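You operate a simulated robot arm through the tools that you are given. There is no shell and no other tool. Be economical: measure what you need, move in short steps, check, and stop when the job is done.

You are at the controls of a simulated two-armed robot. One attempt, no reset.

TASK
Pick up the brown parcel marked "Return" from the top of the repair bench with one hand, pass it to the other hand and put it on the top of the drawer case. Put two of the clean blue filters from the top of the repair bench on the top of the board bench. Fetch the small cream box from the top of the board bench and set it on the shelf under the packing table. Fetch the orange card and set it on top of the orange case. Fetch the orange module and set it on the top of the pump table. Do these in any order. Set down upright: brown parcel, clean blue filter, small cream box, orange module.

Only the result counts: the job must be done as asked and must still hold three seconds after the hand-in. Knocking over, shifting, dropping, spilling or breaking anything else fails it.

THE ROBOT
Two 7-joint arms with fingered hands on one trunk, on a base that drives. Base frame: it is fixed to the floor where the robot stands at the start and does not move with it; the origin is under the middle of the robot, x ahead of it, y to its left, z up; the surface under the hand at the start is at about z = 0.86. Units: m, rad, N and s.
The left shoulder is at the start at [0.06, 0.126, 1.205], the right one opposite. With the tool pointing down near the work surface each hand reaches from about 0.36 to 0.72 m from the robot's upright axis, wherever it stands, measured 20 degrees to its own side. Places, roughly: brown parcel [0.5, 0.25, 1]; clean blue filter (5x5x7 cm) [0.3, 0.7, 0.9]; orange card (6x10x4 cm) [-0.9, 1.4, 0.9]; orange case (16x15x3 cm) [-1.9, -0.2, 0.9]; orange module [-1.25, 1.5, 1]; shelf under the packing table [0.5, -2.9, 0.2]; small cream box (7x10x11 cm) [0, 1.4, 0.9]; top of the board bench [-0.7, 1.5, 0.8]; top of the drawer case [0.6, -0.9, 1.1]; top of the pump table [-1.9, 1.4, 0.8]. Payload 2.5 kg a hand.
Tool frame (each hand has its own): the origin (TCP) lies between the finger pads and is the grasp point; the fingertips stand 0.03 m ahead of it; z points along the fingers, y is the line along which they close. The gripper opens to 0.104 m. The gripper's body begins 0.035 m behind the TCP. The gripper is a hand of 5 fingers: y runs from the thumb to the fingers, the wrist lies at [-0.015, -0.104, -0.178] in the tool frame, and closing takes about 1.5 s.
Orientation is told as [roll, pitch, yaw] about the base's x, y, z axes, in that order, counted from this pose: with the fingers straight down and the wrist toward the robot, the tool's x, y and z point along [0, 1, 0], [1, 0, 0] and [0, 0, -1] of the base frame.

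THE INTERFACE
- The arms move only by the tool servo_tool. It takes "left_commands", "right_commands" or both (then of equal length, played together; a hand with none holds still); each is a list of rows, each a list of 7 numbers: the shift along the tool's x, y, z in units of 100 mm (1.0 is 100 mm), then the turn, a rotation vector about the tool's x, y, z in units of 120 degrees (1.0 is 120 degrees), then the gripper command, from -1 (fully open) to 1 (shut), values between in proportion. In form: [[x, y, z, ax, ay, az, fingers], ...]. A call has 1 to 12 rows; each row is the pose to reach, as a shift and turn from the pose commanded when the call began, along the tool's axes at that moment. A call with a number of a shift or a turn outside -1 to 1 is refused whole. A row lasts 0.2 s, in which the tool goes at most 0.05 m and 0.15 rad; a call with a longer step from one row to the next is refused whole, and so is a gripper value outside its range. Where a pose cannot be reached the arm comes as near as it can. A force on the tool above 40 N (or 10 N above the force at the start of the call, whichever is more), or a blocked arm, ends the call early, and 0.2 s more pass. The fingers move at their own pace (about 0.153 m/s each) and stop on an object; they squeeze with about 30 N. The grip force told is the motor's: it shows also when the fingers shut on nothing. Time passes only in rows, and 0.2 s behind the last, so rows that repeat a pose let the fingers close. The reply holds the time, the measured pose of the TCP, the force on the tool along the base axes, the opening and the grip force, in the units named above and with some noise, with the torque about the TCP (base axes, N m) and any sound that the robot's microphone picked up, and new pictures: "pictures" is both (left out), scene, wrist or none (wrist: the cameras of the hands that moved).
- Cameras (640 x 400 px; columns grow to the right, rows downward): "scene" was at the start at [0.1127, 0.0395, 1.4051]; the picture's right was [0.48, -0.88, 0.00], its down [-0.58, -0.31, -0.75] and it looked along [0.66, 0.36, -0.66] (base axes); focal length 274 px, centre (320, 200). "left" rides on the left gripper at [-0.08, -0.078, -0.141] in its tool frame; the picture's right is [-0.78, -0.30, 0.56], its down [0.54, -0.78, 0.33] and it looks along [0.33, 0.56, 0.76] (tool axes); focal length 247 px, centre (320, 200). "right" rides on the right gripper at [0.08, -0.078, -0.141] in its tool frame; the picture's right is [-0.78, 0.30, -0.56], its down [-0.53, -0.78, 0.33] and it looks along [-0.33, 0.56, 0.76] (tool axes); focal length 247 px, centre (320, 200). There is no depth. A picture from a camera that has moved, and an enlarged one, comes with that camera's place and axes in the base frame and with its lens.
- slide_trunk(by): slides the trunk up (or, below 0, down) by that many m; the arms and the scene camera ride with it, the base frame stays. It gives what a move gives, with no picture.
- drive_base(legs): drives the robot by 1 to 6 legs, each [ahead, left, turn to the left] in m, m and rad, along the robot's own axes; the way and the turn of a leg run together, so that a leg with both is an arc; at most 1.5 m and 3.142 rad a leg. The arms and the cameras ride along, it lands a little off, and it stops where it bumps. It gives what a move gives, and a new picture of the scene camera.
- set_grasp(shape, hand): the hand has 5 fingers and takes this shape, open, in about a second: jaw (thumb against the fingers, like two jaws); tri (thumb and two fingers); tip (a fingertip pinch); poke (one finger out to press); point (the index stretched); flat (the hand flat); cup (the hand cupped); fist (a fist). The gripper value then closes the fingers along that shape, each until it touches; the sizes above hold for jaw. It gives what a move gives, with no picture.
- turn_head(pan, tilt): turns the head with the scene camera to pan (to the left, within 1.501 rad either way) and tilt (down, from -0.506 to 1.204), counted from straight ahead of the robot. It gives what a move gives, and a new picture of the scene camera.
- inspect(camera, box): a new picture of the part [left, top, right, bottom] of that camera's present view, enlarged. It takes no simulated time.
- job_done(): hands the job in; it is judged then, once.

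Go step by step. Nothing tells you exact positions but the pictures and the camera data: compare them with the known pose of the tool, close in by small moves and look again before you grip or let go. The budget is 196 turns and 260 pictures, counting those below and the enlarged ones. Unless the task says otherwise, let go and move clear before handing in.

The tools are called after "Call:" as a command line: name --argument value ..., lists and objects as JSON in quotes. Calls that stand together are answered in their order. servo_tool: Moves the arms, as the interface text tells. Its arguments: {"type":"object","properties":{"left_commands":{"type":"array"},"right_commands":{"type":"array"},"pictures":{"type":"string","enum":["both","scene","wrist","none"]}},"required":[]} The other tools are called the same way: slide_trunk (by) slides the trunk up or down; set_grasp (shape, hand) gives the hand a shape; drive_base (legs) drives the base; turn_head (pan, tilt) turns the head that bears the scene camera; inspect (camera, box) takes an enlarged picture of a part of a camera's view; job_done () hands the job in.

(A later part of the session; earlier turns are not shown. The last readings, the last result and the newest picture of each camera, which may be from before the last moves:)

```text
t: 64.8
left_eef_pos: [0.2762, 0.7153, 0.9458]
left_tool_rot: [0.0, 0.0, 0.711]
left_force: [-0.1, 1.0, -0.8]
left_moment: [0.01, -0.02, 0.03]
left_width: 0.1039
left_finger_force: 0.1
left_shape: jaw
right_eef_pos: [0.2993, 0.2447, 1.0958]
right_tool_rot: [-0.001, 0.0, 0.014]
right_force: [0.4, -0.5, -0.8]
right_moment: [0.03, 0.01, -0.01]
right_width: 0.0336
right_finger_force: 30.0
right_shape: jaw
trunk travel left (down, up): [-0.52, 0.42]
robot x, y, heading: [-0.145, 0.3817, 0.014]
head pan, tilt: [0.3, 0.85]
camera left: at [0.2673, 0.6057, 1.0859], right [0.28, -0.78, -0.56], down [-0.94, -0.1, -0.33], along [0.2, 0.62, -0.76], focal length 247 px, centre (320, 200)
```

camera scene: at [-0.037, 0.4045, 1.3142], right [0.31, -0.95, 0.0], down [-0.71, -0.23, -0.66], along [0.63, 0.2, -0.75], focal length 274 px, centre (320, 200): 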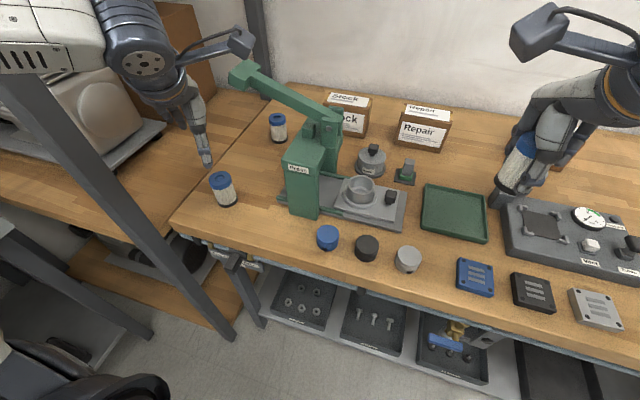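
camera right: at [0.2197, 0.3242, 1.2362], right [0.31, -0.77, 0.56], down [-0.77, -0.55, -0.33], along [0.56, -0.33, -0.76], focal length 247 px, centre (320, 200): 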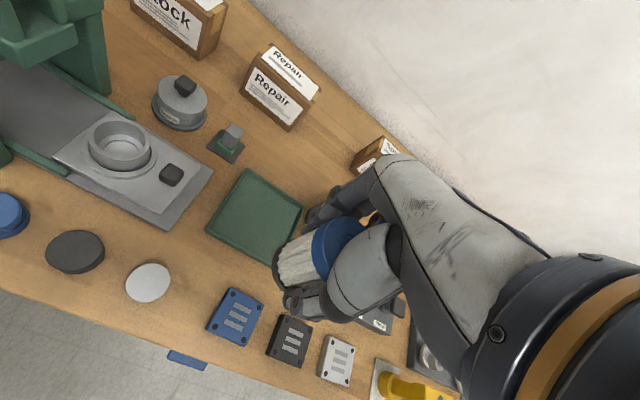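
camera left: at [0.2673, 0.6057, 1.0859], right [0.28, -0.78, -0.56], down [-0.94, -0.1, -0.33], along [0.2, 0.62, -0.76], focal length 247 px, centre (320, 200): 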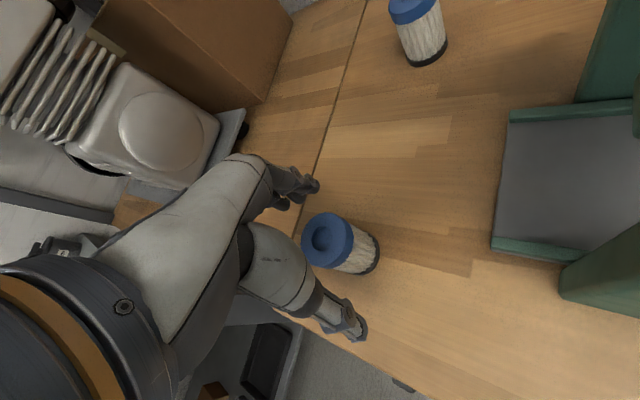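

Call:
servo_tool --left_commands '[[0, 0, 0.2, 0, 0, 0, -1], [0, 0, 0.42, 0, 0, 0, -1], [0, 0, 0.42, 0, 0, 0, 0], [0, 0, 0.42, 0, 0, 0, 1], [0, 0, 0.42, 0, 0, 0, 1], [0, 0, 0.42, 0, 0, 0, 1], [0, 0, 0.42, 0, 0, 0, 1], [0, 0, 0.42, 0, 0, 0, 1], [0, 0, 0.42, 0, 0, 0, 1], [0, 0, 0.42, 0, 0, 0, 1]]' --pictures "none"

Call:
servo_tool --left_commands '[[0, 0, -0.4, 0, 0, 0, 1], [0, 0, -0.8, 0, 0, 0, 1], [0, 0, -1, 0, 0, 0, 1]]'

```text
t: 67.0
left_eef_pos: [0.2772, 0.7154, 0.9035]
left_tool_rot: [0.0, 0.0, 0.711]
left_force: [0.3, 0.2, 0.0]
left_moment: [0.0, -0.01, -0.02]
left_width: 0.0346
left_finger_force: 30.3
left_shape: jaw
right_eef_pos: [0.2981, 0.2446, 1.0952]
right_tool_rot: [0.001, 0.0, 0.014]
right_force: [0.1, 0.1, 0.2]
right_moment: [-0.01, -0.02, -0.02]
right_width: 0.0338
right_finger_force: 30.4
right_shape: jaw
trunk travel left (down, up): [-0.52, 0.42]
robot x, y, heading: [-0.1518, 0.38, 0.011]
head pan, tilt: [0.3, 0.85]
```

```text
t: 67.8
left_eef_pos: [0.278, 0.7165, 1.0039]
left_tool_rot: [0.0, 0.002, 0.711]
left_force: [-0.3, 0.5, -0.9]
left_moment: [0.01, 0.02, -0.01]
left_width: 0.0349
left_finger_force: 30.0
left_shape: jaw
right_eef_pos: [0.2989, 0.2443, 1.0955]
right_tool_rot: [0.0, 0.0, 0.014]
right_force: [-0.9, 0.5, 0.0]
right_moment: [0.01, 0.0, 0.03]
right_width: 0.0337
right_finger_force: 30.9
right_shape: jaw
trunk travel left (down, up): [-0.52, 0.42]
robot x, y, heading: [-0.1507, 0.3805, 0.009]
head pan, tilt: [0.3, 0.85]
camera scene: at [-0.0371, 0.4042, 1.3142], right [0.31, -0.95, 0.0], down [-0.71, -0.23, -0.66], along [0.63, 0.2, -0.75], focal length 274 px, centre (320, 200)
camera left: at [0.2703, 0.6053, 1.1441], right [0.28, -0.78, -0.56], down [-0.94, -0.1, -0.33], along [0.2, 0.62, -0.76], focal length 247 px, centre (320, 200)
```

scene: 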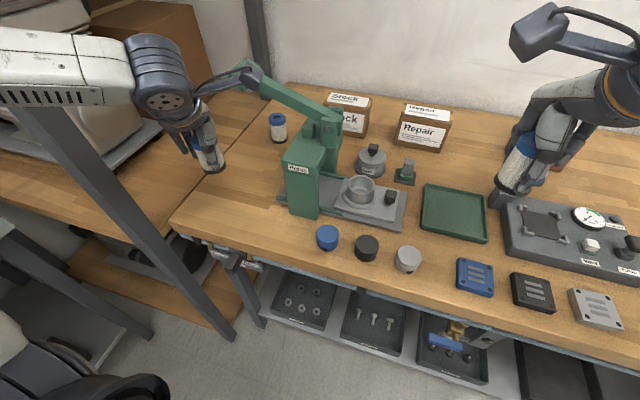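
left: 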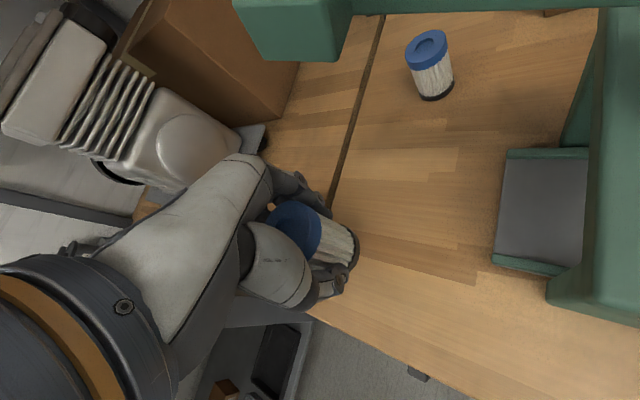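

Both filters are held. Drive straight back, then turn left to face the board bench.

Call:
drive_base --legs '[[-0.5, 0, 0], [0, 0, 1.55]]'

Call:
turn_head --pan 0 --tilt 0.45

```text
t: 74.5
left_eef_pos: [-0.9759, 0.808, 1.0038]
left_tool_rot: [0.001, 0.0, 2.257]
left_force: [-0.5, 1.0, -0.5]
left_moment: [0.02, -0.01, 0.02]
left_width: 0.0345
left_finger_force: 29.6
left_shape: jaw
right_eef_pos: [-0.5045, 0.8153, 1.0949]
right_tool_rot: [0.0, 0.0, 1.559]
right_force: [-0.7, -0.6, -0.1]
right_moment: [-0.01, -0.01, -0.02]
right_width: 0.0336
right_finger_force: 29.7
right_shape: jaw
trunk travel left (down, up): [-0.52, 0.42]
robot x, y, heading: [-0.65, 0.3714, 1.561]
head pan, tilt: [0.3, 0.85]
camera scene: at [-0.6738, 0.4854, 1.3142], right [0.96, 0.29, 0.0], down [0.21, -0.72, -0.66], along [-0.19, 0.63, -0.75], focal length 274 px, centre (320, 200)
```

scene: 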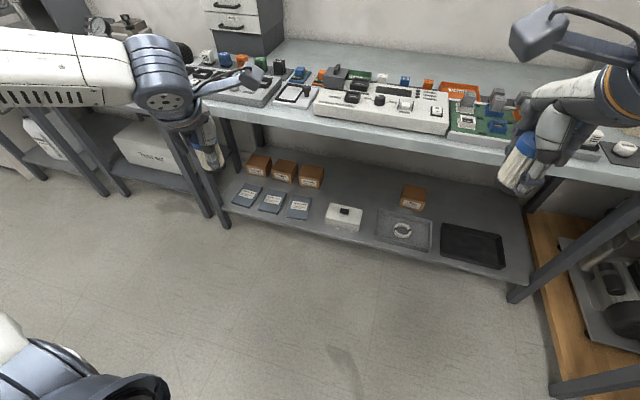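

```text
t: 75.3
left_eef_pos: [-0.9751, 0.8072, 1.0028]
left_tool_rot: [0.0, 0.0, 2.256]
left_force: [0.3, -0.3, 0.2]
left_moment: [0.0, -0.01, 0.0]
left_width: 0.0347
left_finger_force: 29.8
left_shape: jaw
right_eef_pos: [-0.5032, 0.8156, 1.0948]
right_tool_rot: [0.0, -0.001, 1.56]
right_force: [0.2, 1.2, -0.1]
right_moment: [0.03, 0.01, -0.01]
right_width: 0.0336
right_finger_force: 30.2
right_shape: jaw
trunk travel left (down, up): [-0.52, 0.42]
robot x, y, heading: [-0.6517, 0.3702, 1.557]
head pan, tilt: [0.0, 0.45]
camera scene: at [-0.6505, 0.5023, 1.3486], right [1.0, -0.01, 0.0], down [0.0, -0.44, -0.9], along [0.01, 0.9, -0.44], focal length 274 px, centre (320, 200)
```

scene: 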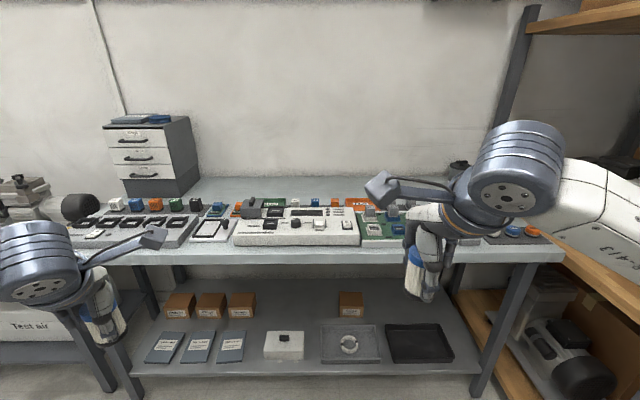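

The board bench top (z≈.8, front edge y≈1.25) is crowded. Zoom to find free spots and targets.

Call:
inspect --camera "scene" --box '[60, 160, 260, 285]'

Call:
inspect --camera "scene" --box '[220, 160, 420, 285]'

Call:
turn_head --pan -0.75 --tilt 0.5

```text
3.20 times, centred on (160, 222) of scene
camera zoom: at [-0.6505, 0.5023, 1.3486], right [1.0, -0.01, 0.0], down [0.0, -0.44, -0.9], along [0.01, 0.9, -0.44], focal length 876 px, centre (832, 128)
```

zoom: 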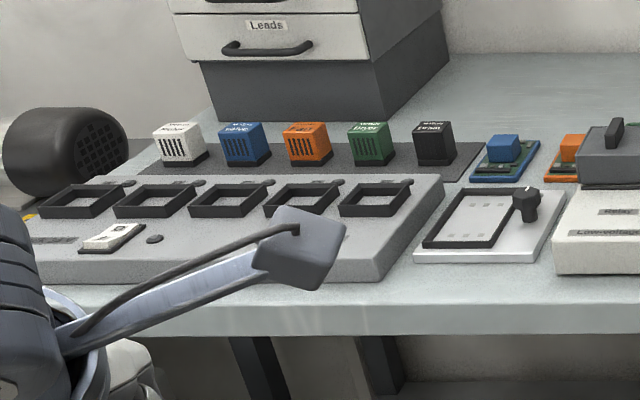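

```text
3.20 times, centred on (320, 222) of scene
camera zoom: at [-0.6505, 0.5023, 1.3486], right [1.0, -0.01, 0.0], down [0.0, -0.44, -0.9], along [0.01, 0.9, -0.44], focal length 876 px, centre (320, 128)
```

zoom: 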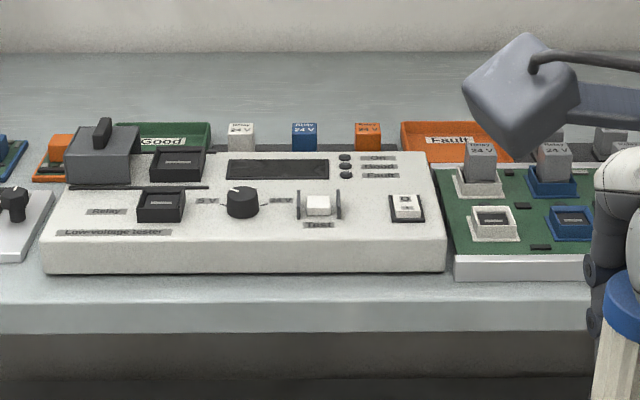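

```text
t: 76.4
left_eef_pos: [-0.9759, 0.8079, 1.0036]
left_tool_rot: [0.0, -0.001, 2.256]
left_force: [-0.6, 0.4, -0.3]
left_moment: [-0.03, 0.01, 0.0]
left_width: 0.0347
left_finger_force: 30.4
left_shape: jaw
right_eef_pos: [-0.5035, 0.8171, 1.0951]
right_tool_rot: [0.0, 0.0, 1.561]
right_force: [0.6, 0.1, -0.4]
right_moment: [0.01, 0.0, -0.01]
right_width: 0.0341
right_finger_force: 29.8
right_shape: jaw
trunk travel left (down, up): [-0.52, 0.42]
robot x, y, heading: [-0.6504, 0.3671, 1.559]
head pan, tilt: [-0.75, 0.499]
camera scene: at [-0.5887, 0.4764, 1.3442], right [0.72, -0.69, 0.0], down [-0.33, -0.35, -0.88], along [0.61, 0.64, -0.48], focal length 274 px, centre (320, 200)
```

scene: 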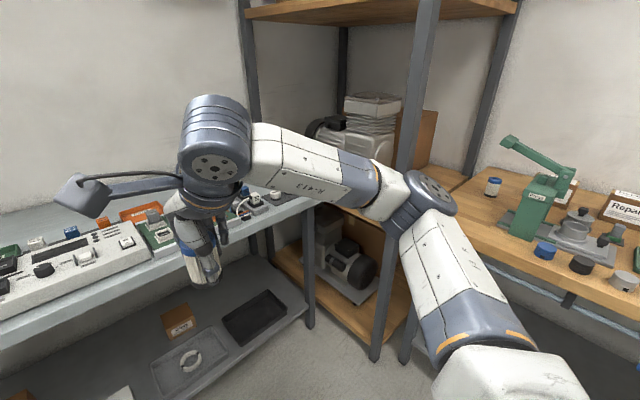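

Targets identified: orange module in the row at ≈[-1.28,1.46], orange card ≈[-.97,1.47]. Free back strip at y≈1.62–1.88. Raise the trunk and drive up to the bench to look from above.

Call:
slide_trunk --by 0.15

Call:
turn_head --pan 0 --tilt 0.8

Call:
drive_base --legs '[[0.6, 0, 0]]'

```text
t: 78.2
left_eef_pos: [-0.9765, 0.8084, 1.1531]
left_tool_rot: [-0.001, 0.001, 2.256]
left_force: [0.0, -0.9, -0.6]
left_moment: [-0.01, -0.01, 0.01]
left_width: 0.0344
left_finger_force: 30.3
left_shape: jaw
right_eef_pos: [-0.5042, 0.8161, 1.2459]
right_tool_rot: [0.0, 0.0, 1.559]
right_force: [-1.0, 0.7, -0.5]
right_moment: [0.01, 0.04, 0.0]
right_width: 0.0335
right_finger_force: 30.4
right_shape: jaw
trunk travel left (down, up): [-0.67, 0.27]
robot x, y, heading: [-0.649, 0.3702, 1.558]
head pan, tilt: [-0.75, 0.499]
```

```text
t: 79.3
left_eef_pos: [-0.9753, 0.8067, 1.1527]
left_tool_rot: [0.0, 0.0, 2.256]
left_force: [-0.8, -0.4, -0.6]
left_moment: [-0.01, -0.01, 0.03]
left_width: 0.0346
left_finger_force: 30.7
left_shape: jaw
right_eef_pos: [-0.5037, 0.8156, 1.2448]
right_tool_rot: [0.001, 0.0, 1.56]
right_force: [-0.2, 0.0, -0.9]
right_moment: [0.0, 0.02, -0.03]
right_width: 0.0335
right_finger_force: 29.7
right_shape: jaw
trunk travel left (down, up): [-0.67, 0.27]
robot x, y, heading: [-0.6523, 0.3736, 1.56]
head pan, tilt: [0.0, 0.799]
camera scene: at [-0.6505, 0.4911, 1.4682], right [1.0, -0.01, 0.0], down [-0.01, -0.72, -0.7], along [0.01, 0.7, -0.72], focal length 274 px, centre (320, 200)
```

scene: 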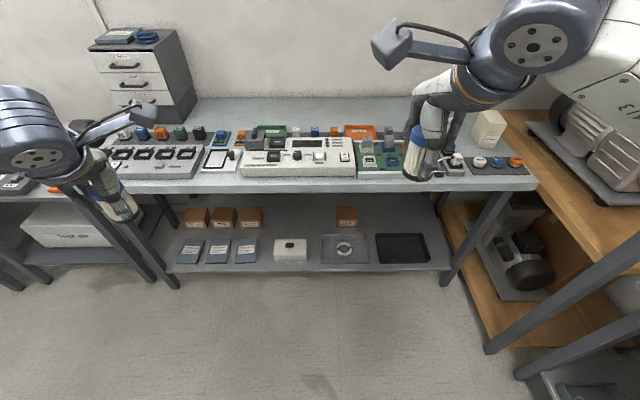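

```text
t: 82.7
left_eef_pos: [-0.9669, 1.4039, 1.1543]
left_tool_rot: [0.0, 0.0, 2.254]
left_force: [-1.1, -0.2, -0.4]
left_moment: [-0.01, -0.01, 0.05]
left_width: 0.0344
left_finger_force: 30.1
left_shape: jaw
right_eef_pos: [-0.4957, 1.4138, 1.2443]
right_tool_rot: [0.0, 0.0, 1.559]
right_force: [0.3, 0.2, -0.4]
right_moment: [0.01, 0.03, 0.02]
right_width: 0.0337
right_finger_force: 30.0
right_shape: jaw
trunk travel left (down, up): [-0.67, 0.27]
robot x, y, heading: [-0.6433, 0.968, 1.557]
head pan, tilt: [0.0, 0.799]
camera scene: at [-0.6432, 1.0878, 1.4682], right [1.0, -0.01, 0.0], down [-0.01, -0.72, -0.7], along [0.01, 0.7, -0.72], focal length 274 px, centre (320, 200)
```

scene: 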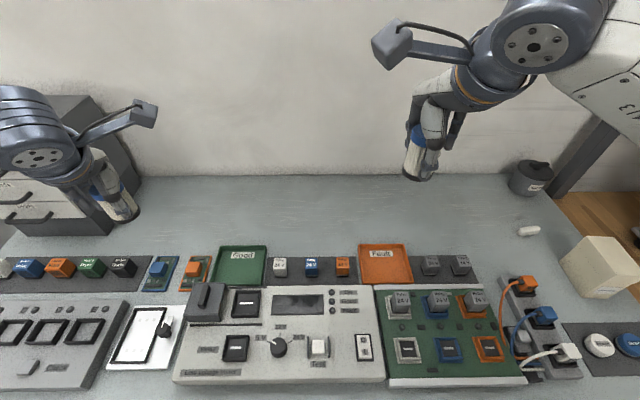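

I now see everything: cream box far right, orange card mid-left, and a free strip at the back. Inch forward and bring both filters over the back strip.

Call:
drive_base --legs '[[0.05, 0, 0]]'

Call:
servo_tool --left_commands '[[-0.2, 0.05, 0, 0, 0, 0.067, 1], [-0.4, 0.1, 0, 0, 0, 0.133, 1], [-0.6, 0.16, 0, 0, 0, 0.2, 1], [-0.8, 0.2, 0, 0, 0, 0.267, 1], [-1, 0.26, 0, 0, 0, 0.333, 1]]' --right_commands '[[0, 0.2, 0, 0, 0, 0, 1], [0, 0.4, 0, 0, 0, 0, 1], [0, 0.6, 0, 0, 0, 0, 1], [0, 0.8, 0, 0, 0, 0, 1], [0, 1, 0, 0, 0, 0, 1]]' --pictures "none"

Call:
servo_tool --left_commands '[[-0.28, 0.33, 0.2, 0, 0, 0, 1], [-0.55, 0.66, 0.4, 0, 0, 0, 1], [-0.8, 1, 0.6, 0, 0, 0, 1], [-0.8, 1, 0.6, 0, 0, 0, 1]]' --right_commands '[[0, 0.33, 0.33, 0, 0, 0, 1], [0, 0.66, 0.66, 0, 0, 0, 1], [0, 0.95, 1, 0, 0, 0, 1], [0, 0.95, 1, 0, 0, 0, 1]]'

```text
t: 83.6
left_eef_pos: [-0.9664, 1.4542, 1.1525]
left_tool_rot: [0.002, -0.002, 2.254]
left_force: [0.1, 0.1, 0.0]
left_moment: [-0.01, 0.0, 0.02]
left_width: 0.0345
left_finger_force: 30.0
left_shape: jaw
right_eef_pos: [-0.496, 1.4628, 1.2449]
right_tool_rot: [-0.002, 0.004, 1.559]
right_force: [0.5, 0.8, -0.7]
right_moment: [-0.02, -0.02, -0.03]
right_width: 0.0338
right_finger_force: 30.3
right_shape: jaw
trunk travel left (down, up): [-0.67, 0.27]
robot x, y, heading: [-0.6417, 1.016, 1.556]
head pan, tilt: [0.0, 0.799]
camera scene: at [-0.6426, 1.1375, 1.468], right [1.0, -0.01, 0.0], down [-0.01, -0.72, -0.7], along [0.01, 0.7, -0.72], focal length 274 px, centre (320, 200)
```

scene: 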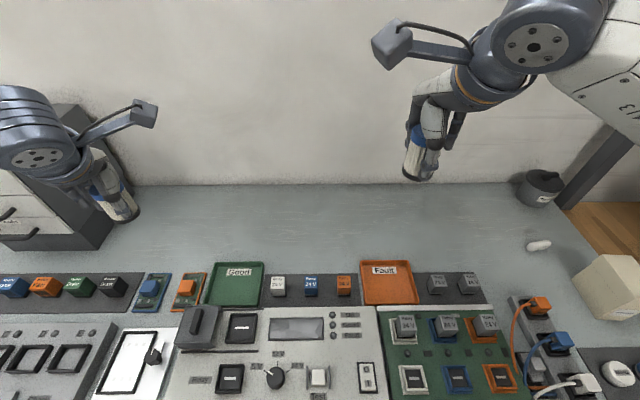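

```text
t: 84.8
left_eef_pos: [-0.907, 1.5371, 1.1505]
left_tool_rot: [0.001, -0.001, 1.558]
left_force: [0.4, 0.3, -1.2]
left_moment: [-0.01, 0.0, 0.0]
left_width: 0.0346
left_finger_force: 30.0
left_shape: jaw
right_eef_pos: [-0.4936, 1.5621, 1.2453]
right_tool_rot: [-0.002, 0.001, 1.558]
right_force: [-0.2, 0.9, 0.0]
right_moment: [-0.05, 0.01, -0.03]
right_width: 0.034
right_finger_force: 30.2
right_shape: jaw
trunk travel left (down, up): [-0.67, 0.27]
robot x, y, heading: [-0.641, 1.0191, 1.56]
head pan, tilt: [0.0, 0.799]
```

```text
t: 85.8
left_eef_pos: [-0.8299, 1.6251, 1.0988]
left_tool_rot: [-0.001, -0.004, 1.558]
left_force: [-0.2, -0.4, -0.5]
left_moment: [0.01, 0.02, 0.0]
left_width: 0.0346
left_finger_force: 29.5
left_shape: jaw
left hand out of reach, approached as far as the arm can: row 3, 4
right_eef_pos: [-0.4921, 1.6539, 1.1465]
right_tool_rot: [-0.001, 0.0, 1.56]
right_force: [0.5, 0.4, -0.1]
right_moment: [0.03, -0.02, 0.03]
right_width: 0.0337
right_finger_force: 30.5
right_shape: jaw
trunk travel left (down, up): [-0.67, 0.27]
robot x, y, heading: [-0.6401, 1.0169, 1.557]
head pan, tilt: [0.0, 0.799]
camera scene: at [-0.6423, 1.1351, 1.4683], right [1.0, -0.01, 0.0], down [-0.01, -0.72, -0.7], along [0.01, 0.7, -0.72], focal length 274 px, centre (320, 200)
camera right: at [-0.5734, 1.5789, 1.2873], right [0.78, 0.29, 0.56], down [0.53, -0.78, -0.33], along [0.34, 0.55, -0.76], focal length 247 px, centre (320, 200)
camera left: at [-0.7517, 1.5463, 1.2395], right [0.77, -0.31, -0.56], down [-0.54, -0.77, -0.33], along [-0.33, 0.56, -0.76], focal length 247 px, centre (320, 200)
```

scene: 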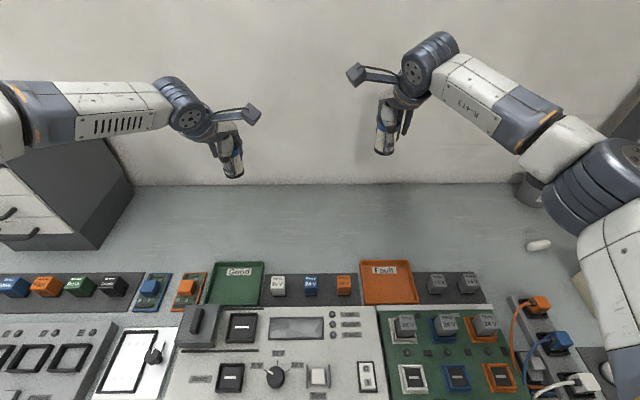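
right: 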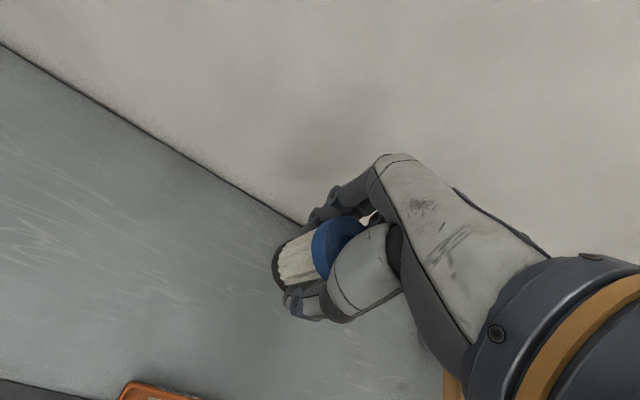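
left: 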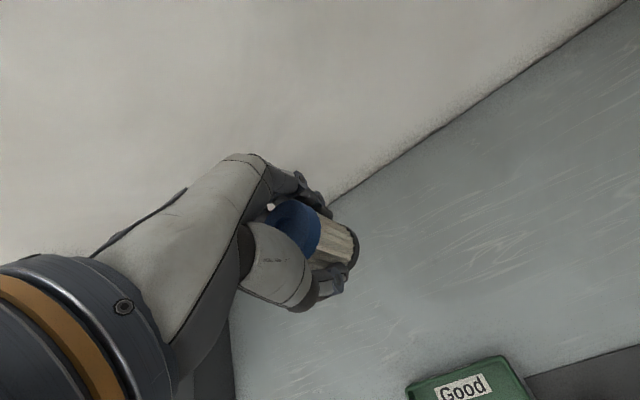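

Left hit its reach limit at that height; it's far enough (y 1.625, behind the trays). Lower both arms from here.

Call:
servo_tool --left_commands '[[0, 0, 0.4, 0, 0, 0, 1], [0, 0, 0.8, 0, 0, 0, 1], [0, 0, 1, 0, 0, 0, 1], [0, 0, 1, 0, 0, 0, 1]]' --right_commands '[[0, 0, 0.4, 0, 0, 0, 1], [0, 0, 0.8, 0, 0, 0, 1], [0, 0, 1, 0, 0, 0, 1], [0, 0, 1, 0, 0, 0, 1]]' --pictures "none"

Call:
servo_tool --left_commands '[[0, 0, 0.3, 0, 0, 0, 1], [0, 0, 0.6, 0, 0, 0, 1], [0, 0, 0.9, 0, 0, 0, 1], [0, 0, 0.9, 0, 0, 0, 1]]' --right_commands '[[0, 0, 0.4, 0, 0, 0, 1], [0, 0, 0.8, 0, 0, 0, 1], [0, 0, 1, 0, 0, 0, 1], [0, 0, 1, 0, 0, 0, 1]]'

```text
t: 86.8
left_eef_pos: [-0.8459, 1.5925, 1.024]
left_tool_rot: [0.0, 0.0, 1.56]
left_force: [-0.9, -0.2, 0.1]
left_moment: [0.01, 0.04, 0.01]
left_width: 0.0343
left_finger_force: 30.7
left_shape: jaw
left hand out of reach, approached as far as the arm can: row 1, 2, 3, 4
right_eef_pos: [-0.491, 1.6546, 1.0456]
right_tool_rot: [0.0, -0.001, 1.558]
right_force: [-0.2, 0.2, -0.4]
right_moment: [0.01, 0.03, 0.02]
right_width: 0.0335
right_finger_force: 30.3
right_shape: jaw
trunk travel left (down, up): [-0.67, 0.27]
robot x, y, heading: [-0.6443, 1.0179, 1.556]
head pan, tilt: [0.0, 0.799]
```

```text
t: 87.8
left_eef_pos: [-0.8666, 1.557, 0.9792]
left_tool_rot: [0.0, -0.001, 1.556]
left_force: [0.3, -0.4, -0.3]
left_moment: [0.01, 0.01, -0.02]
left_width: 0.0343
left_finger_force: 30.1
left_shape: jaw
left hand out of reach, approached as far as the arm can: row 1, 2, 3, 4
right_eef_pos: [-0.4929, 1.6562, 0.945]
right_tool_rot: [-0.001, 0.001, 1.558]
right_force: [0.5, 0.2, -0.5]
right_moment: [0.04, 0.0, 0.01]
right_width: 0.0335
right_finger_force: 30.0
right_shape: jaw
trunk travel left (down, up): [-0.67, 0.27]
robot x, y, heading: [-0.6421, 1.0167, 1.559]
head pan, tilt: [0.0, 0.799]
camera scene: at [-0.6425, 1.136, 1.4682], right [1.0, -0.01, 0.0], down [-0.01, -0.72, -0.7], along [0.01, 0.7, -0.72], focal length 274 px, centre (320, 200)
camera right: at [-0.5722, 1.5809, 1.0854], right [0.78, 0.29, 0.56], down [0.53, -0.78, -0.33], along [0.34, 0.55, -0.76], focal length 247 px, centre (320, 200)
camera left: at [-0.7882, 1.4786, 1.1192], right [0.77, -0.31, -0.56], down [-0.54, -0.77, -0.33], along [-0.33, 0.56, -0.76], focal length 247 px, centre (320, 200)
```

scene: 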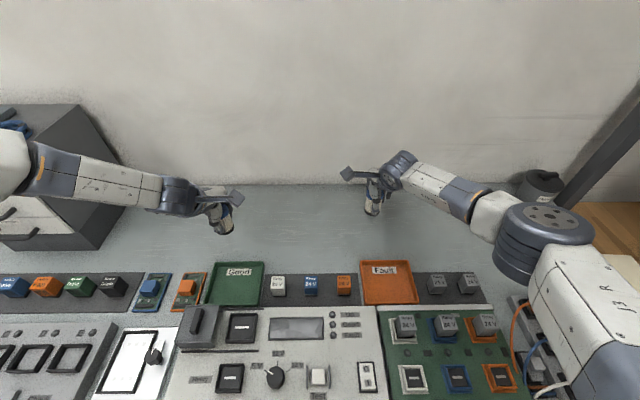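
right: 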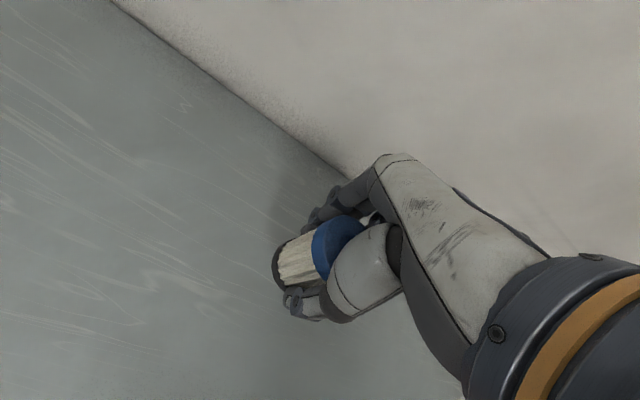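
left: 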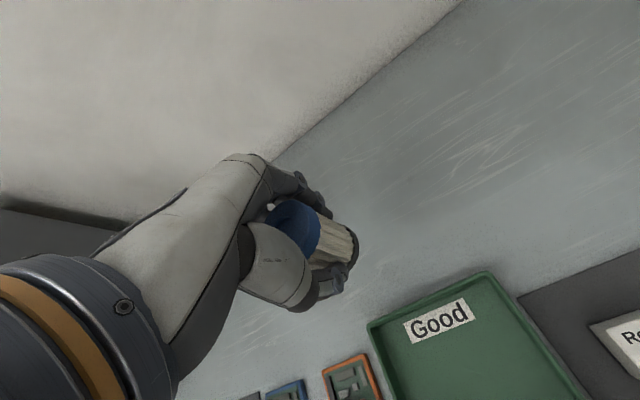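

The right one is good; the left arm is at a configuration limit. Finish the right filter first, while raising the left again.

Call:
servo_tool --right_commands '[[0, 0, 0.3, 0, 0, 0, 1], [0, 0, 0.6, 0, 0, 0, 1], [0, 0, 0.75, 0, 0, 0, 1], [0, 0, 0.82, 0, 0, 0, 1], [0, 0, 0.82, 0, 0, 0, 1]]' --left_commands '[[0.1, -0.3, -0.3, 0, 0, 0, 1], [0.2, -0.6, -0.6, 0, 0, 0, 1], [0.3, -0.9, -0.9, 0, 0, 0, 1], [0.3, -1, -1, 0, 0, 0, 1], [0.3, -1, -1, 0, 0, 0, 1]]' --pictures "scene"

Call:
inspect --camera "scene" --box '[310, 130, 430, 250]'

```text
t: 88.6
left_eef_pos: [-0.896, 1.4708, 1.0656]
left_tool_rot: [0.0, 0.0, 1.559]
left_force: [-0.5, -0.7, 0.2]
left_moment: [-0.01, 0.02, 0.0]
left_width: 0.0344
left_finger_force: 30.1
left_shape: jaw
right_eef_pos: [-0.4945, 1.6659, 0.888]
right_tool_rot: [0.01, -0.03, 1.558]
right_force: [-0.4, -6.1, 25.5]
right_moment: [-0.48, 0.03, 0.02]
right_width: 0.0342
right_finger_force: 30.4
right_shape: jaw
trunk travel left (down, up): [-0.67, 0.27]
robot x, y, heading: [-0.6398, 1.0165, 1.558]
head pan, tilt: [0.0, 0.799]
stopped in row 4 (right hand): the force on the tool passed its limit at 47 N (the readings are from after the stop); the commanded pose is now the measured one
camera scene: at [-0.6428, 1.1349, 1.4685], right [1.0, -0.01, 0.0], down [-0.01, -0.72, -0.7], along [0.01, 0.7, -0.72], focal length 274 px, centre (320, 200)
```

scene: 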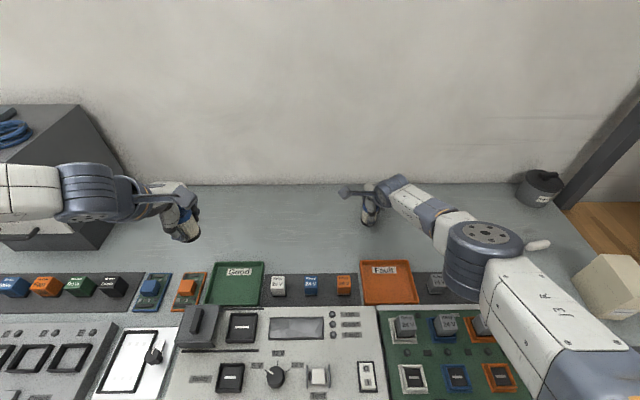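

```text
3.33 times, centred on (370, 190) of scene
camera zoom: at [-0.6428, 1.1349, 1.4685], right [1.0, -0.01, 0.0], down [-0.01, -0.72, -0.7], along [0.01, 0.7, -0.72], focal length 913 px, centre (153, 233)
```

zoom: 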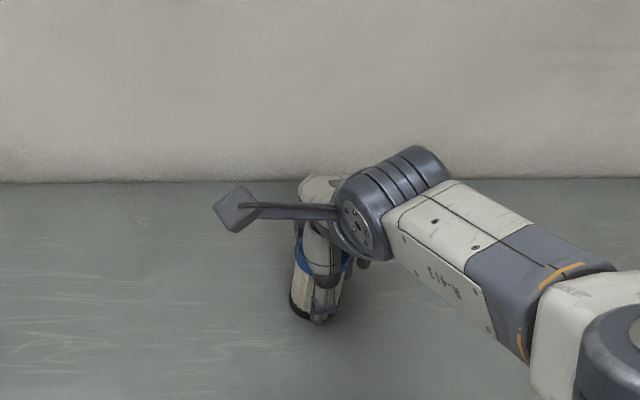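

The filter touched the surface (25 N up-force). Relax slightly, then open and rise straight up.

Call:
servo_tool --right_commands '[[0, 0, -0.02, 0, 0, 0, 1], [0, -0.04, -0.03, 0, 0, 0, 1], [0, -0.04, -0.03, 0, 0, 0, 1]]' --pictures "wrist"

```text
t: 89.4
left_eef_pos: [-0.8962, 1.4712, 1.0663]
left_tool_rot: [0.0, -0.002, 1.559]
left_force: [-0.2, 0.1, -0.3]
left_moment: [-0.02, 0.02, 0.02]
left_width: 0.0344
left_finger_force: 29.8
left_shape: jaw
right_eef_pos: [-0.4926, 1.6585, 0.8874]
right_tool_rot: [0.007, -0.024, 1.556]
right_force: [0.4, 0.9, 16.3]
right_moment: [-0.01, 0.0, 0.02]
right_width: 0.0337
right_finger_force: 29.9
right_shape: jaw
trunk travel left (down, up): [-0.67, 0.27]
robot x, y, heading: [-0.6397, 1.0161, 1.556]
head pan, tilt: [0.0, 0.799]
camera right: at [-0.5728, 1.58, 1.0274], right [0.78, 0.27, 0.56], down [0.52, -0.78, -0.35], along [0.34, 0.57, -0.75], focal length 247 px, centre (320, 200)
```

right: 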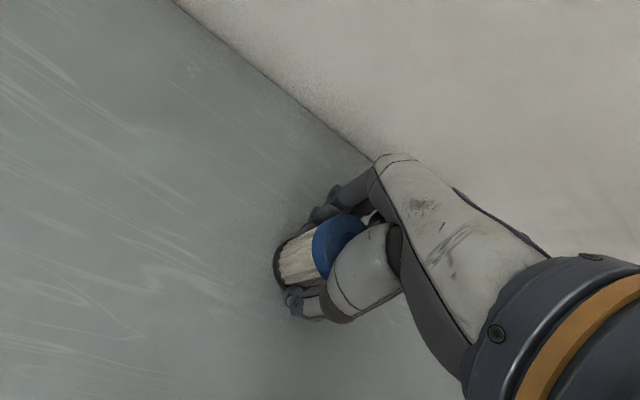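

Call:
servo_tool --right_commands '[[0, 0, -0.03, 0, 0.011, 0, 1], [0, 0, -0.03, 0, 0.011, 0, 1]]' --pictures "none"

```text
t: 90.0
left_eef_pos: [-0.8974, 1.4732, 1.065]
left_tool_rot: [0.0, -0.002, 1.558]
left_force: [0.4, -0.1, -1.1]
left_moment: [0.06, 0.04, 0.05]
left_width: 0.0341
left_finger_force: 29.7
left_shape: jaw
right_eef_pos: [-0.4932, 1.6578, 0.8884]
right_tool_rot: [0.027, -0.022, 1.556]
right_force: [1.1, -0.6, 8.9]
right_moment: [0.06, -0.05, 0.01]
right_width: 0.0336
right_finger_force: 30.0
right_shape: jaw
trunk travel left (down, up): [-0.67, 0.27]
robot x, y, heading: [-0.6456, 1.0166, 1.558]
head pan, tilt: [0.0, 0.799]
```

Call:
servo_tool --right_commands '[[0, 0, -0.01, 0.01, -0.013, 0, 1], [0, 0, -0.01, 0.01, -0.013, 0, 1], [0, 0, -0.01, 0.01, -0.013, 0, 1]]' --pictures "none"

```text
t: 90.8
left_eef_pos: [-0.8962, 1.4722, 1.0664]
left_tool_rot: [0.0, -0.001, 1.558]
left_force: [0.5, -0.2, 0.3]
left_moment: [-0.01, -0.01, 0.0]
left_width: 0.0344
left_finger_force: 29.9
left_shape: jaw
right_eef_pos: [-0.4933, 1.6583, 0.8893]
right_tool_rot: [0.002, 0.001, 1.559]
right_force: [-0.3, 1.5, 3.7]
right_moment: [0.1, 0.05, 0.0]
right_width: 0.0331
right_finger_force: 29.6
right_shape: jaw
trunk travel left (down, up): [-0.67, 0.27]
robot x, y, heading: [-0.6412, 1.0144, 1.558]
head pan, tilt: [0.0, 0.799]
```

Level and lightly touching (3.7 N). Release and rise.

Call:
servo_tool --right_commands '[[0, 0, 0, 0, 0, 0, 0.6], [0, 0, 0, 0, 0, 0, 0.2], [0, 0, 0, 0, 0, 0, -0.3], [0, 0, 0, 0, 0, 0, -1], [0, 0, 0, 0, 0, 0, -1], [0, 0, 0, 0, 0, 0, -1], [0, 0, 0, 0, 0, 0, -1], [0, 0, -0.3, 0, 0, 0, -1], [0, 0, -0.6, 0, 0, 0, -1], [0, 0, -1, 0, 0, 0, -1]]'

```text
t: 93.0
left_eef_pos: [-0.8969, 1.4734, 1.0658]
left_tool_rot: [0.0, 0.001, 1.558]
left_force: [-0.2, -0.6, 0.7]
left_moment: [0.0, -0.04, -0.01]
left_width: 0.0343
left_finger_force: 29.5
left_shape: jaw
right_eef_pos: [-0.4913, 1.6587, 0.9896]
right_tool_rot: [0.0, 0.001, 1.557]
right_force: [-1.0, -0.2, -0.7]
right_moment: [0.0, 0.05, 0.01]
right_width: 0.1039
right_finger_force: 0.0
right_shape: jaw
trunk travel left (down, up): [-0.67, 0.27]
robot x, y, heading: [-0.6429, 1.0144, 1.56]
head pan, tilt: [0.0, 0.799]
camera scene: at [-0.6425, 1.1355, 1.4682], right [1.0, -0.01, 0.0], down [-0.01, -0.72, -0.7], along [0.01, 0.7, -0.72], focal length 274 px, centre (320, 200)
camera right: at [-0.5714, 1.583, 1.1303], right [0.78, 0.29, 0.56], down [0.52, -0.78, -0.33], along [0.34, 0.55, -0.76], focal length 247 px, centre (320, 200)
```

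scene: 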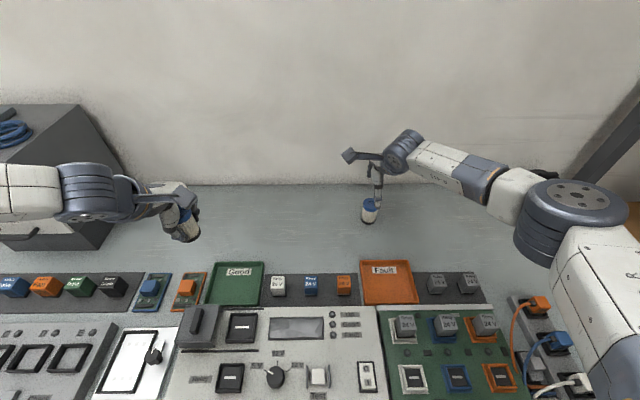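
right: 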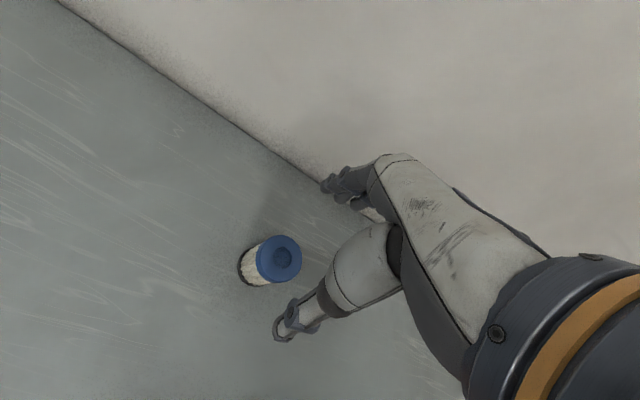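

First filter stands on the back strip. Now steer the left hand inward and forward; withdraw the right hand.

Call:
servo_tool --left_commands '[[-0.33, 0.1, 0, 0, 0, 0, 1], [-0.66, 0.3, 0, 0, 0, 0, 1], [-1, 0.5, 0, 0, 0, 0, 1], [-1, 0.75, 0, 0, 0, 0, 1], [-1, 0.75, 0, 0, 0, 0, 1]]' --right_commands '[[0, 0, -0.4, 0, 0, 0, -1], [0, 0, -0.8, 0, 0, 0, -1], [0, -0.3, -1, 0, 0, 0, -1], [0, -0.7, -1, 0, 0, 0, -1], [0, -1, -1, 0, 0, 0, -1]]' --pictures "none"

Call:
servo_tool --left_commands '[[0, 0.3, 0, 0, 0, 0, 1], [0, 0.6, 0, 0, 0, 0, 1], [0, 0.9, 0, 0, 0, 0, 1], [0, 0.9, 0, 0, 0, 0, 1]]'

```text
t: 94.2
left_eef_pos: [-0.7954, 1.5459, 1.0673]
left_tool_rot: [0.0, -0.001, 1.559]
left_force: [-0.3, 0.2, -0.3]
left_moment: [0.0, -0.02, 0.02]
left_width: 0.0343
left_finger_force: 30.1
left_shape: jaw
right_eef_pos: [-0.4925, 1.5597, 1.0901]
right_tool_rot: [0.001, -0.002, 1.556]
right_force: [-0.3, 0.7, 0.2]
right_moment: [0.02, 0.0, 0.0]
right_width: 0.1037
right_finger_force: 0.1
right_shape: jaw
trunk travel left (down, up): [-0.67, 0.27]
robot x, y, heading: [-0.6424, 1.0172, 1.56]
head pan, tilt: [0.0, 0.799]
```

```text
t: 95.2
left_eef_pos: [-0.8126, 1.6051, 1.0774]
left_tool_rot: [0.0, -0.002, 1.557]
left_force: [-0.1, 0.8, -0.4]
left_moment: [-0.01, 0.0, 0.0]
left_width: 0.0343
left_finger_force: 30.0
left_shape: jaw
left hand out of reach, approached as far as the arm can: row 2, 3, 4
right_eef_pos: [-0.4917, 1.5601, 1.0884]
right_tool_rot: [0.002, 0.001, 1.56]
right_force: [0.5, 1.4, 0.5]
right_moment: [0.01, 0.02, 0.0]
right_width: 0.1039
right_finger_force: 0.0
right_shape: jaw
trunk travel left (down, up): [-0.67, 0.27]
robot x, y, heading: [-0.6453, 1.0155, 1.558]
head pan, tilt: [0.0, 0.799]
camera scene: at [-0.6426, 1.1359, 1.4682], right [1.0, -0.01, 0.0], down [-0.01, -0.72, -0.7], along [0.01, 0.7, -0.72], focal length 274 px, centre (320, 200)
camera left: at [-0.7346, 1.5277, 1.2182], right [0.77, -0.31, -0.56], down [-0.54, -0.77, -0.33], along [-0.33, 0.56, -0.76], focal length 247 px, centre (320, 200)
```

scene: 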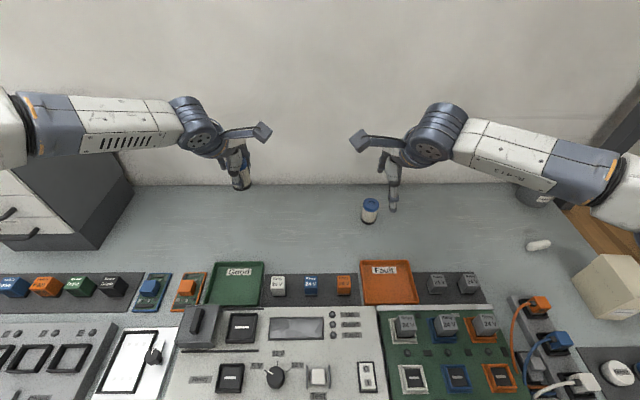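
left: 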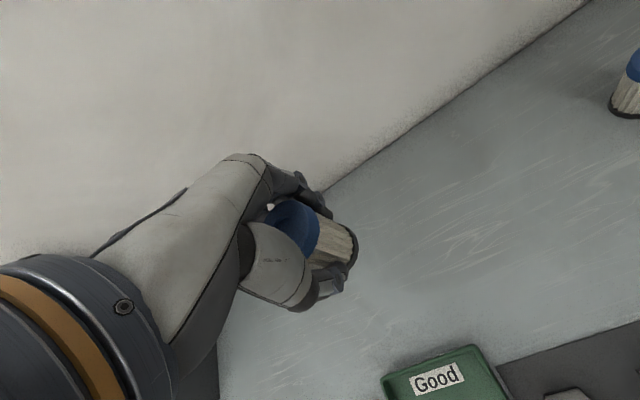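

Yaw the left hand inward a bit to suit its forearm, and lower at y≈1.59 (clear of the trays, whose back edge is ≈1.51).

Call:
servo_tool --left_commands '[[0, -0.2, 0, 0, 0, 0.06, 1], [0, -0.4, 0.1, 0, 0, 0.12, 1], [0, -0.45, 0.3, 0, 0, 0.18, 1], [0, -0.45, 0.6, 0, 0, 0.24, 1], [0, -0.45, 0.9, 0, 0, 0.25, 1], [0, -0.45, 0.9, 0, 0, 0.25, 1]]' --pictures "scene"

```text
t: 96.6
left_eef_pos: [-0.8154, 1.5556, 0.9966]
left_tool_rot: [0.001, 0.0, 1.034]
left_force: [0.7, 0.2, 0.0]
left_moment: [0.0, 0.04, -0.01]
left_width: 0.0343
left_finger_force: 29.5
left_shape: jaw
left hand out of reach, approached as far as the arm can: row 5, 6
right_eef_pos: [-0.4925, 1.5599, 1.088]
right_tool_rot: [0.001, 0.0, 1.56]
right_force: [0.3, -0.1, 0.1]
right_moment: [-0.01, -0.03, 0.0]
right_width: 0.1039
right_finger_force: 0.0
right_shape: jaw
trunk travel left (down, up): [-0.67, 0.27]
robot x, y, heading: [-0.6424, 1.016, 1.562]
head pan, tilt: [0.0, 0.799]
camera scene: at [-0.6424, 1.1361, 1.4682], right [1.0, -0.01, 0.0], down [-0.01, -0.72, -0.7], along [0.01, 0.7, -0.72], focal length 274 px, centre (320, 200)
```

scene: 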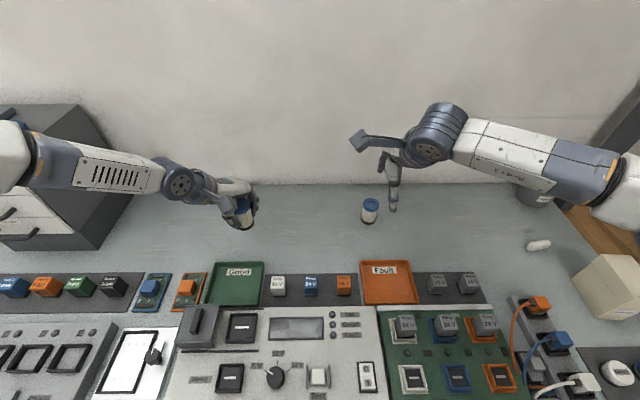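

The arm can't extend lower there, so I'll raise/advance the hand a bit and use the trunk to lower instead.

Call:
servo_tool --left_commands '[[0, 0, -0.25, 0, 0, 0, 1], [0, 0, -0.5, 0, 0, 0, 1], [-0.1, 0.2, -0.5, 0, 0, 0, 1], [-0.1, 0.2, -0.5, 0, 0, 0, 1]]' --right_commands '[[0, -0.2, -0.25, 0, 0, 0, -1], [0, -0.5, -0.5, 0, 0, 0, -1], [0, -0.8, -0.7, 0, 0, 0, -1], [0, -0.8, -0.7, 0, 0, 0, -1]]' --pictures "none"

```text
t: 97.6
left_eef_pos: [-0.7971, 1.5669, 1.047]
left_tool_rot: [0.0, -0.001, 1.035]
left_force: [0.9, 0.2, -0.3]
left_moment: [0.02, 0.02, 0.0]
left_width: 0.0341
left_finger_force: 30.0
left_shape: jaw
right_eef_pos: [-0.4936, 1.4806, 1.16]
right_tool_rot: [0.002, 0.0, 1.557]
right_force: [-0.6, -0.5, 1.6]
right_moment: [0.01, 0.01, 0.01]
right_width: 0.1036
right_finger_force: 0.1
right_shape: jaw
trunk travel left (down, up): [-0.67, 0.27]
robot x, y, heading: [-0.6412, 1.0188, 1.56]
head pan, tilt: [0.0, 0.799]
```

Call:
servo_tool --left_commands '[[0.1, 0.17, 0, 0, 0, 0, 1], [0.18, 0.32, 0, 0, 0, 0, 1], [0.18, 0.32, 0, 0, 0, 0, 1]]' --pictures "none"

Call:
slide_trunk --by -0.13

Call:
turn_head --pan 0.15 --tilt 0.7

```text
t: 98.4
left_eef_pos: [-0.8012, 1.5917, 1.0532]
left_tool_rot: [0.0, 0.001, 1.035]
left_force: [0.6, -0.1, -0.3]
left_moment: [0.02, -0.04, 0.0]
left_width: 0.0343
left_finger_force: 30.3
left_shape: jaw
left hand out of reach, approached as far as the arm can: row 2, 3
right_eef_pos: [-0.4947, 1.4794, 1.1601]
right_tool_rot: [-0.001, -0.001, 1.558]
right_force: [0.1, 0.0, 0.5]
right_moment: [-0.02, -0.02, 0.0]
right_width: 0.1044
right_finger_force: 0.0
right_shape: jaw
trunk travel left (down, up): [-0.67, 0.27]
robot x, y, heading: [-0.6456, 1.0145, 1.561]
head pan, tilt: [0.0, 0.799]
```

```text
t: 100.0
left_eef_pos: [-0.801, 1.5916, 0.9233]
left_tool_rot: [0.0, 0.001, 1.035]
left_force: [0.1, 0.6, -0.4]
left_moment: [-0.04, 0.06, 0.0]
left_width: 0.0342
left_finger_force: 29.4
left_shape: jaw
right_eef_pos: [-0.494, 1.4794, 1.0308]
right_tool_rot: [0.002, 0.002, 1.557]
right_force: [0.1, -0.4, -0.6]
right_moment: [-0.01, 0.01, 0.02]
right_width: 0.1034
right_finger_force: 0.0
right_shape: jaw
trunk travel left (down, up): [-0.54, 0.4]
robot x, y, heading: [-0.6439, 1.0173, 1.561]
head pan, tilt: [0.0, 0.799]
```

```text
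t: 100.7
left_eef_pos: [-0.8017, 1.5909, 0.9218]
left_tool_rot: [-0.001, -0.001, 1.036]
left_force: [-0.7, -0.5, 0.6]
left_moment: [-0.02, 0.03, -0.03]
left_width: 0.0342
left_finger_force: 29.4
left_shape: jaw
right_eef_pos: [-0.4932, 1.4803, 1.0304]
right_tool_rot: [0.003, 0.0, 1.558]
right_force: [0.5, -0.1, 0.3]
right_moment: [0.02, -0.01, -0.02]
right_width: 0.1038
right_finger_force: 0.0
right_shape: jaw
trunk travel left (down, up): [-0.54, 0.4]
robot x, y, heading: [-0.6423, 1.0159, 1.559]
head pan, tilt: [0.15, 0.7]
camera scene: at [-0.6552, 1.1394, 1.3464], right [0.99, 0.14, 0.0], down [0.09, -0.64, -0.76], along [-0.1, 0.76, -0.64], focal length 274 px, centre (320, 200)
```

scene: 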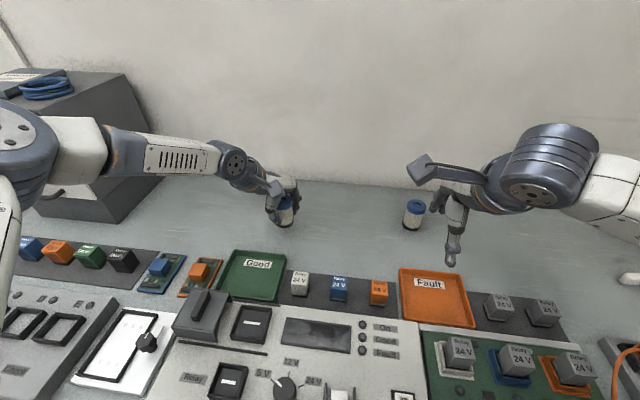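

Almost down. Lower the trunk another 2.8 cm and check contact.

Call:
slide_trunk --by -0.028

Call:
inspect --camera "scene" --box '[200, 140, 360, 270]'

```text
t: 101.4
left_eef_pos: [-0.8021, 1.5929, 0.8956]
left_tool_rot: [0.002, 0.001, 1.035]
left_force: [-0.4, 0.0, -0.5]
left_moment: [-0.01, 0.0, 0.04]
left_width: 0.0343
left_finger_force: 30.2
left_shape: jaw
right_eef_pos: [-0.4936, 1.4792, 1.0027]
right_tool_rot: [0.003, 0.001, 1.559]
right_force: [-0.7, 0.3, 0.7]
right_moment: [0.03, 0.0, 0.0]
right_width: 0.1035
right_finger_force: 0.0
right_shape: jaw
trunk travel left (down, up): [-0.512, 0.428]
robot x, y, heading: [-0.6406, 1.0167, 1.561]
head pan, tilt: [0.15, 0.7]
```

```text
3.08 times, centred on (280, 205) of scene
camera zoom: at [-0.6552, 1.1394, 1.3184], right [0.99, 0.14, 0.0], down [0.09, -0.64, -0.76], along [-0.1, 0.76, -0.64], focal length 843 px, centre (443, 185)
```

zoom: 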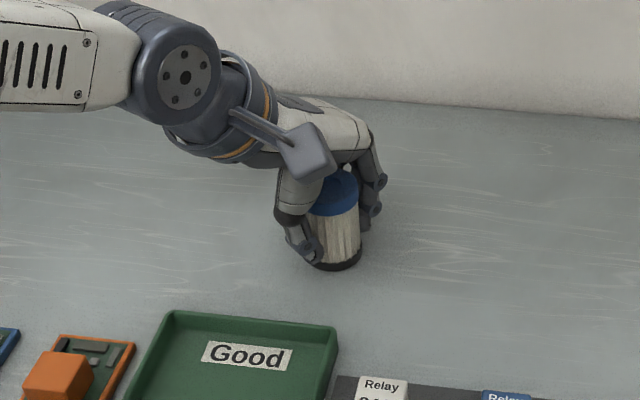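

Call:
slide_trunk --by -0.008

```text
t: 102.0
left_eef_pos: [-0.8003, 1.5926, 0.8917]
left_tool_rot: [0.004, -0.013, 1.036]
left_force: [-0.6, -1.6, 20.6]
left_moment: [0.11, -0.04, 0.0]
left_width: 0.0354
left_finger_force: 29.6
left_shape: jaw
right_eef_pos: [-0.4934, 1.4784, 0.9956]
right_tool_rot: [0.001, -0.001, 1.56]
right_force: [-0.5, 0.4, 0.1]
right_moment: [0.02, 0.0, 0.01]
right_width: 0.1039
right_finger_force: 0.0
right_shape: jaw
trunk travel left (down, up): [-0.504, 0.436]
robot x, y, heading: [-0.6448, 1.0167, 1.555]
head pan, tilt: [0.15, 0.7]
```

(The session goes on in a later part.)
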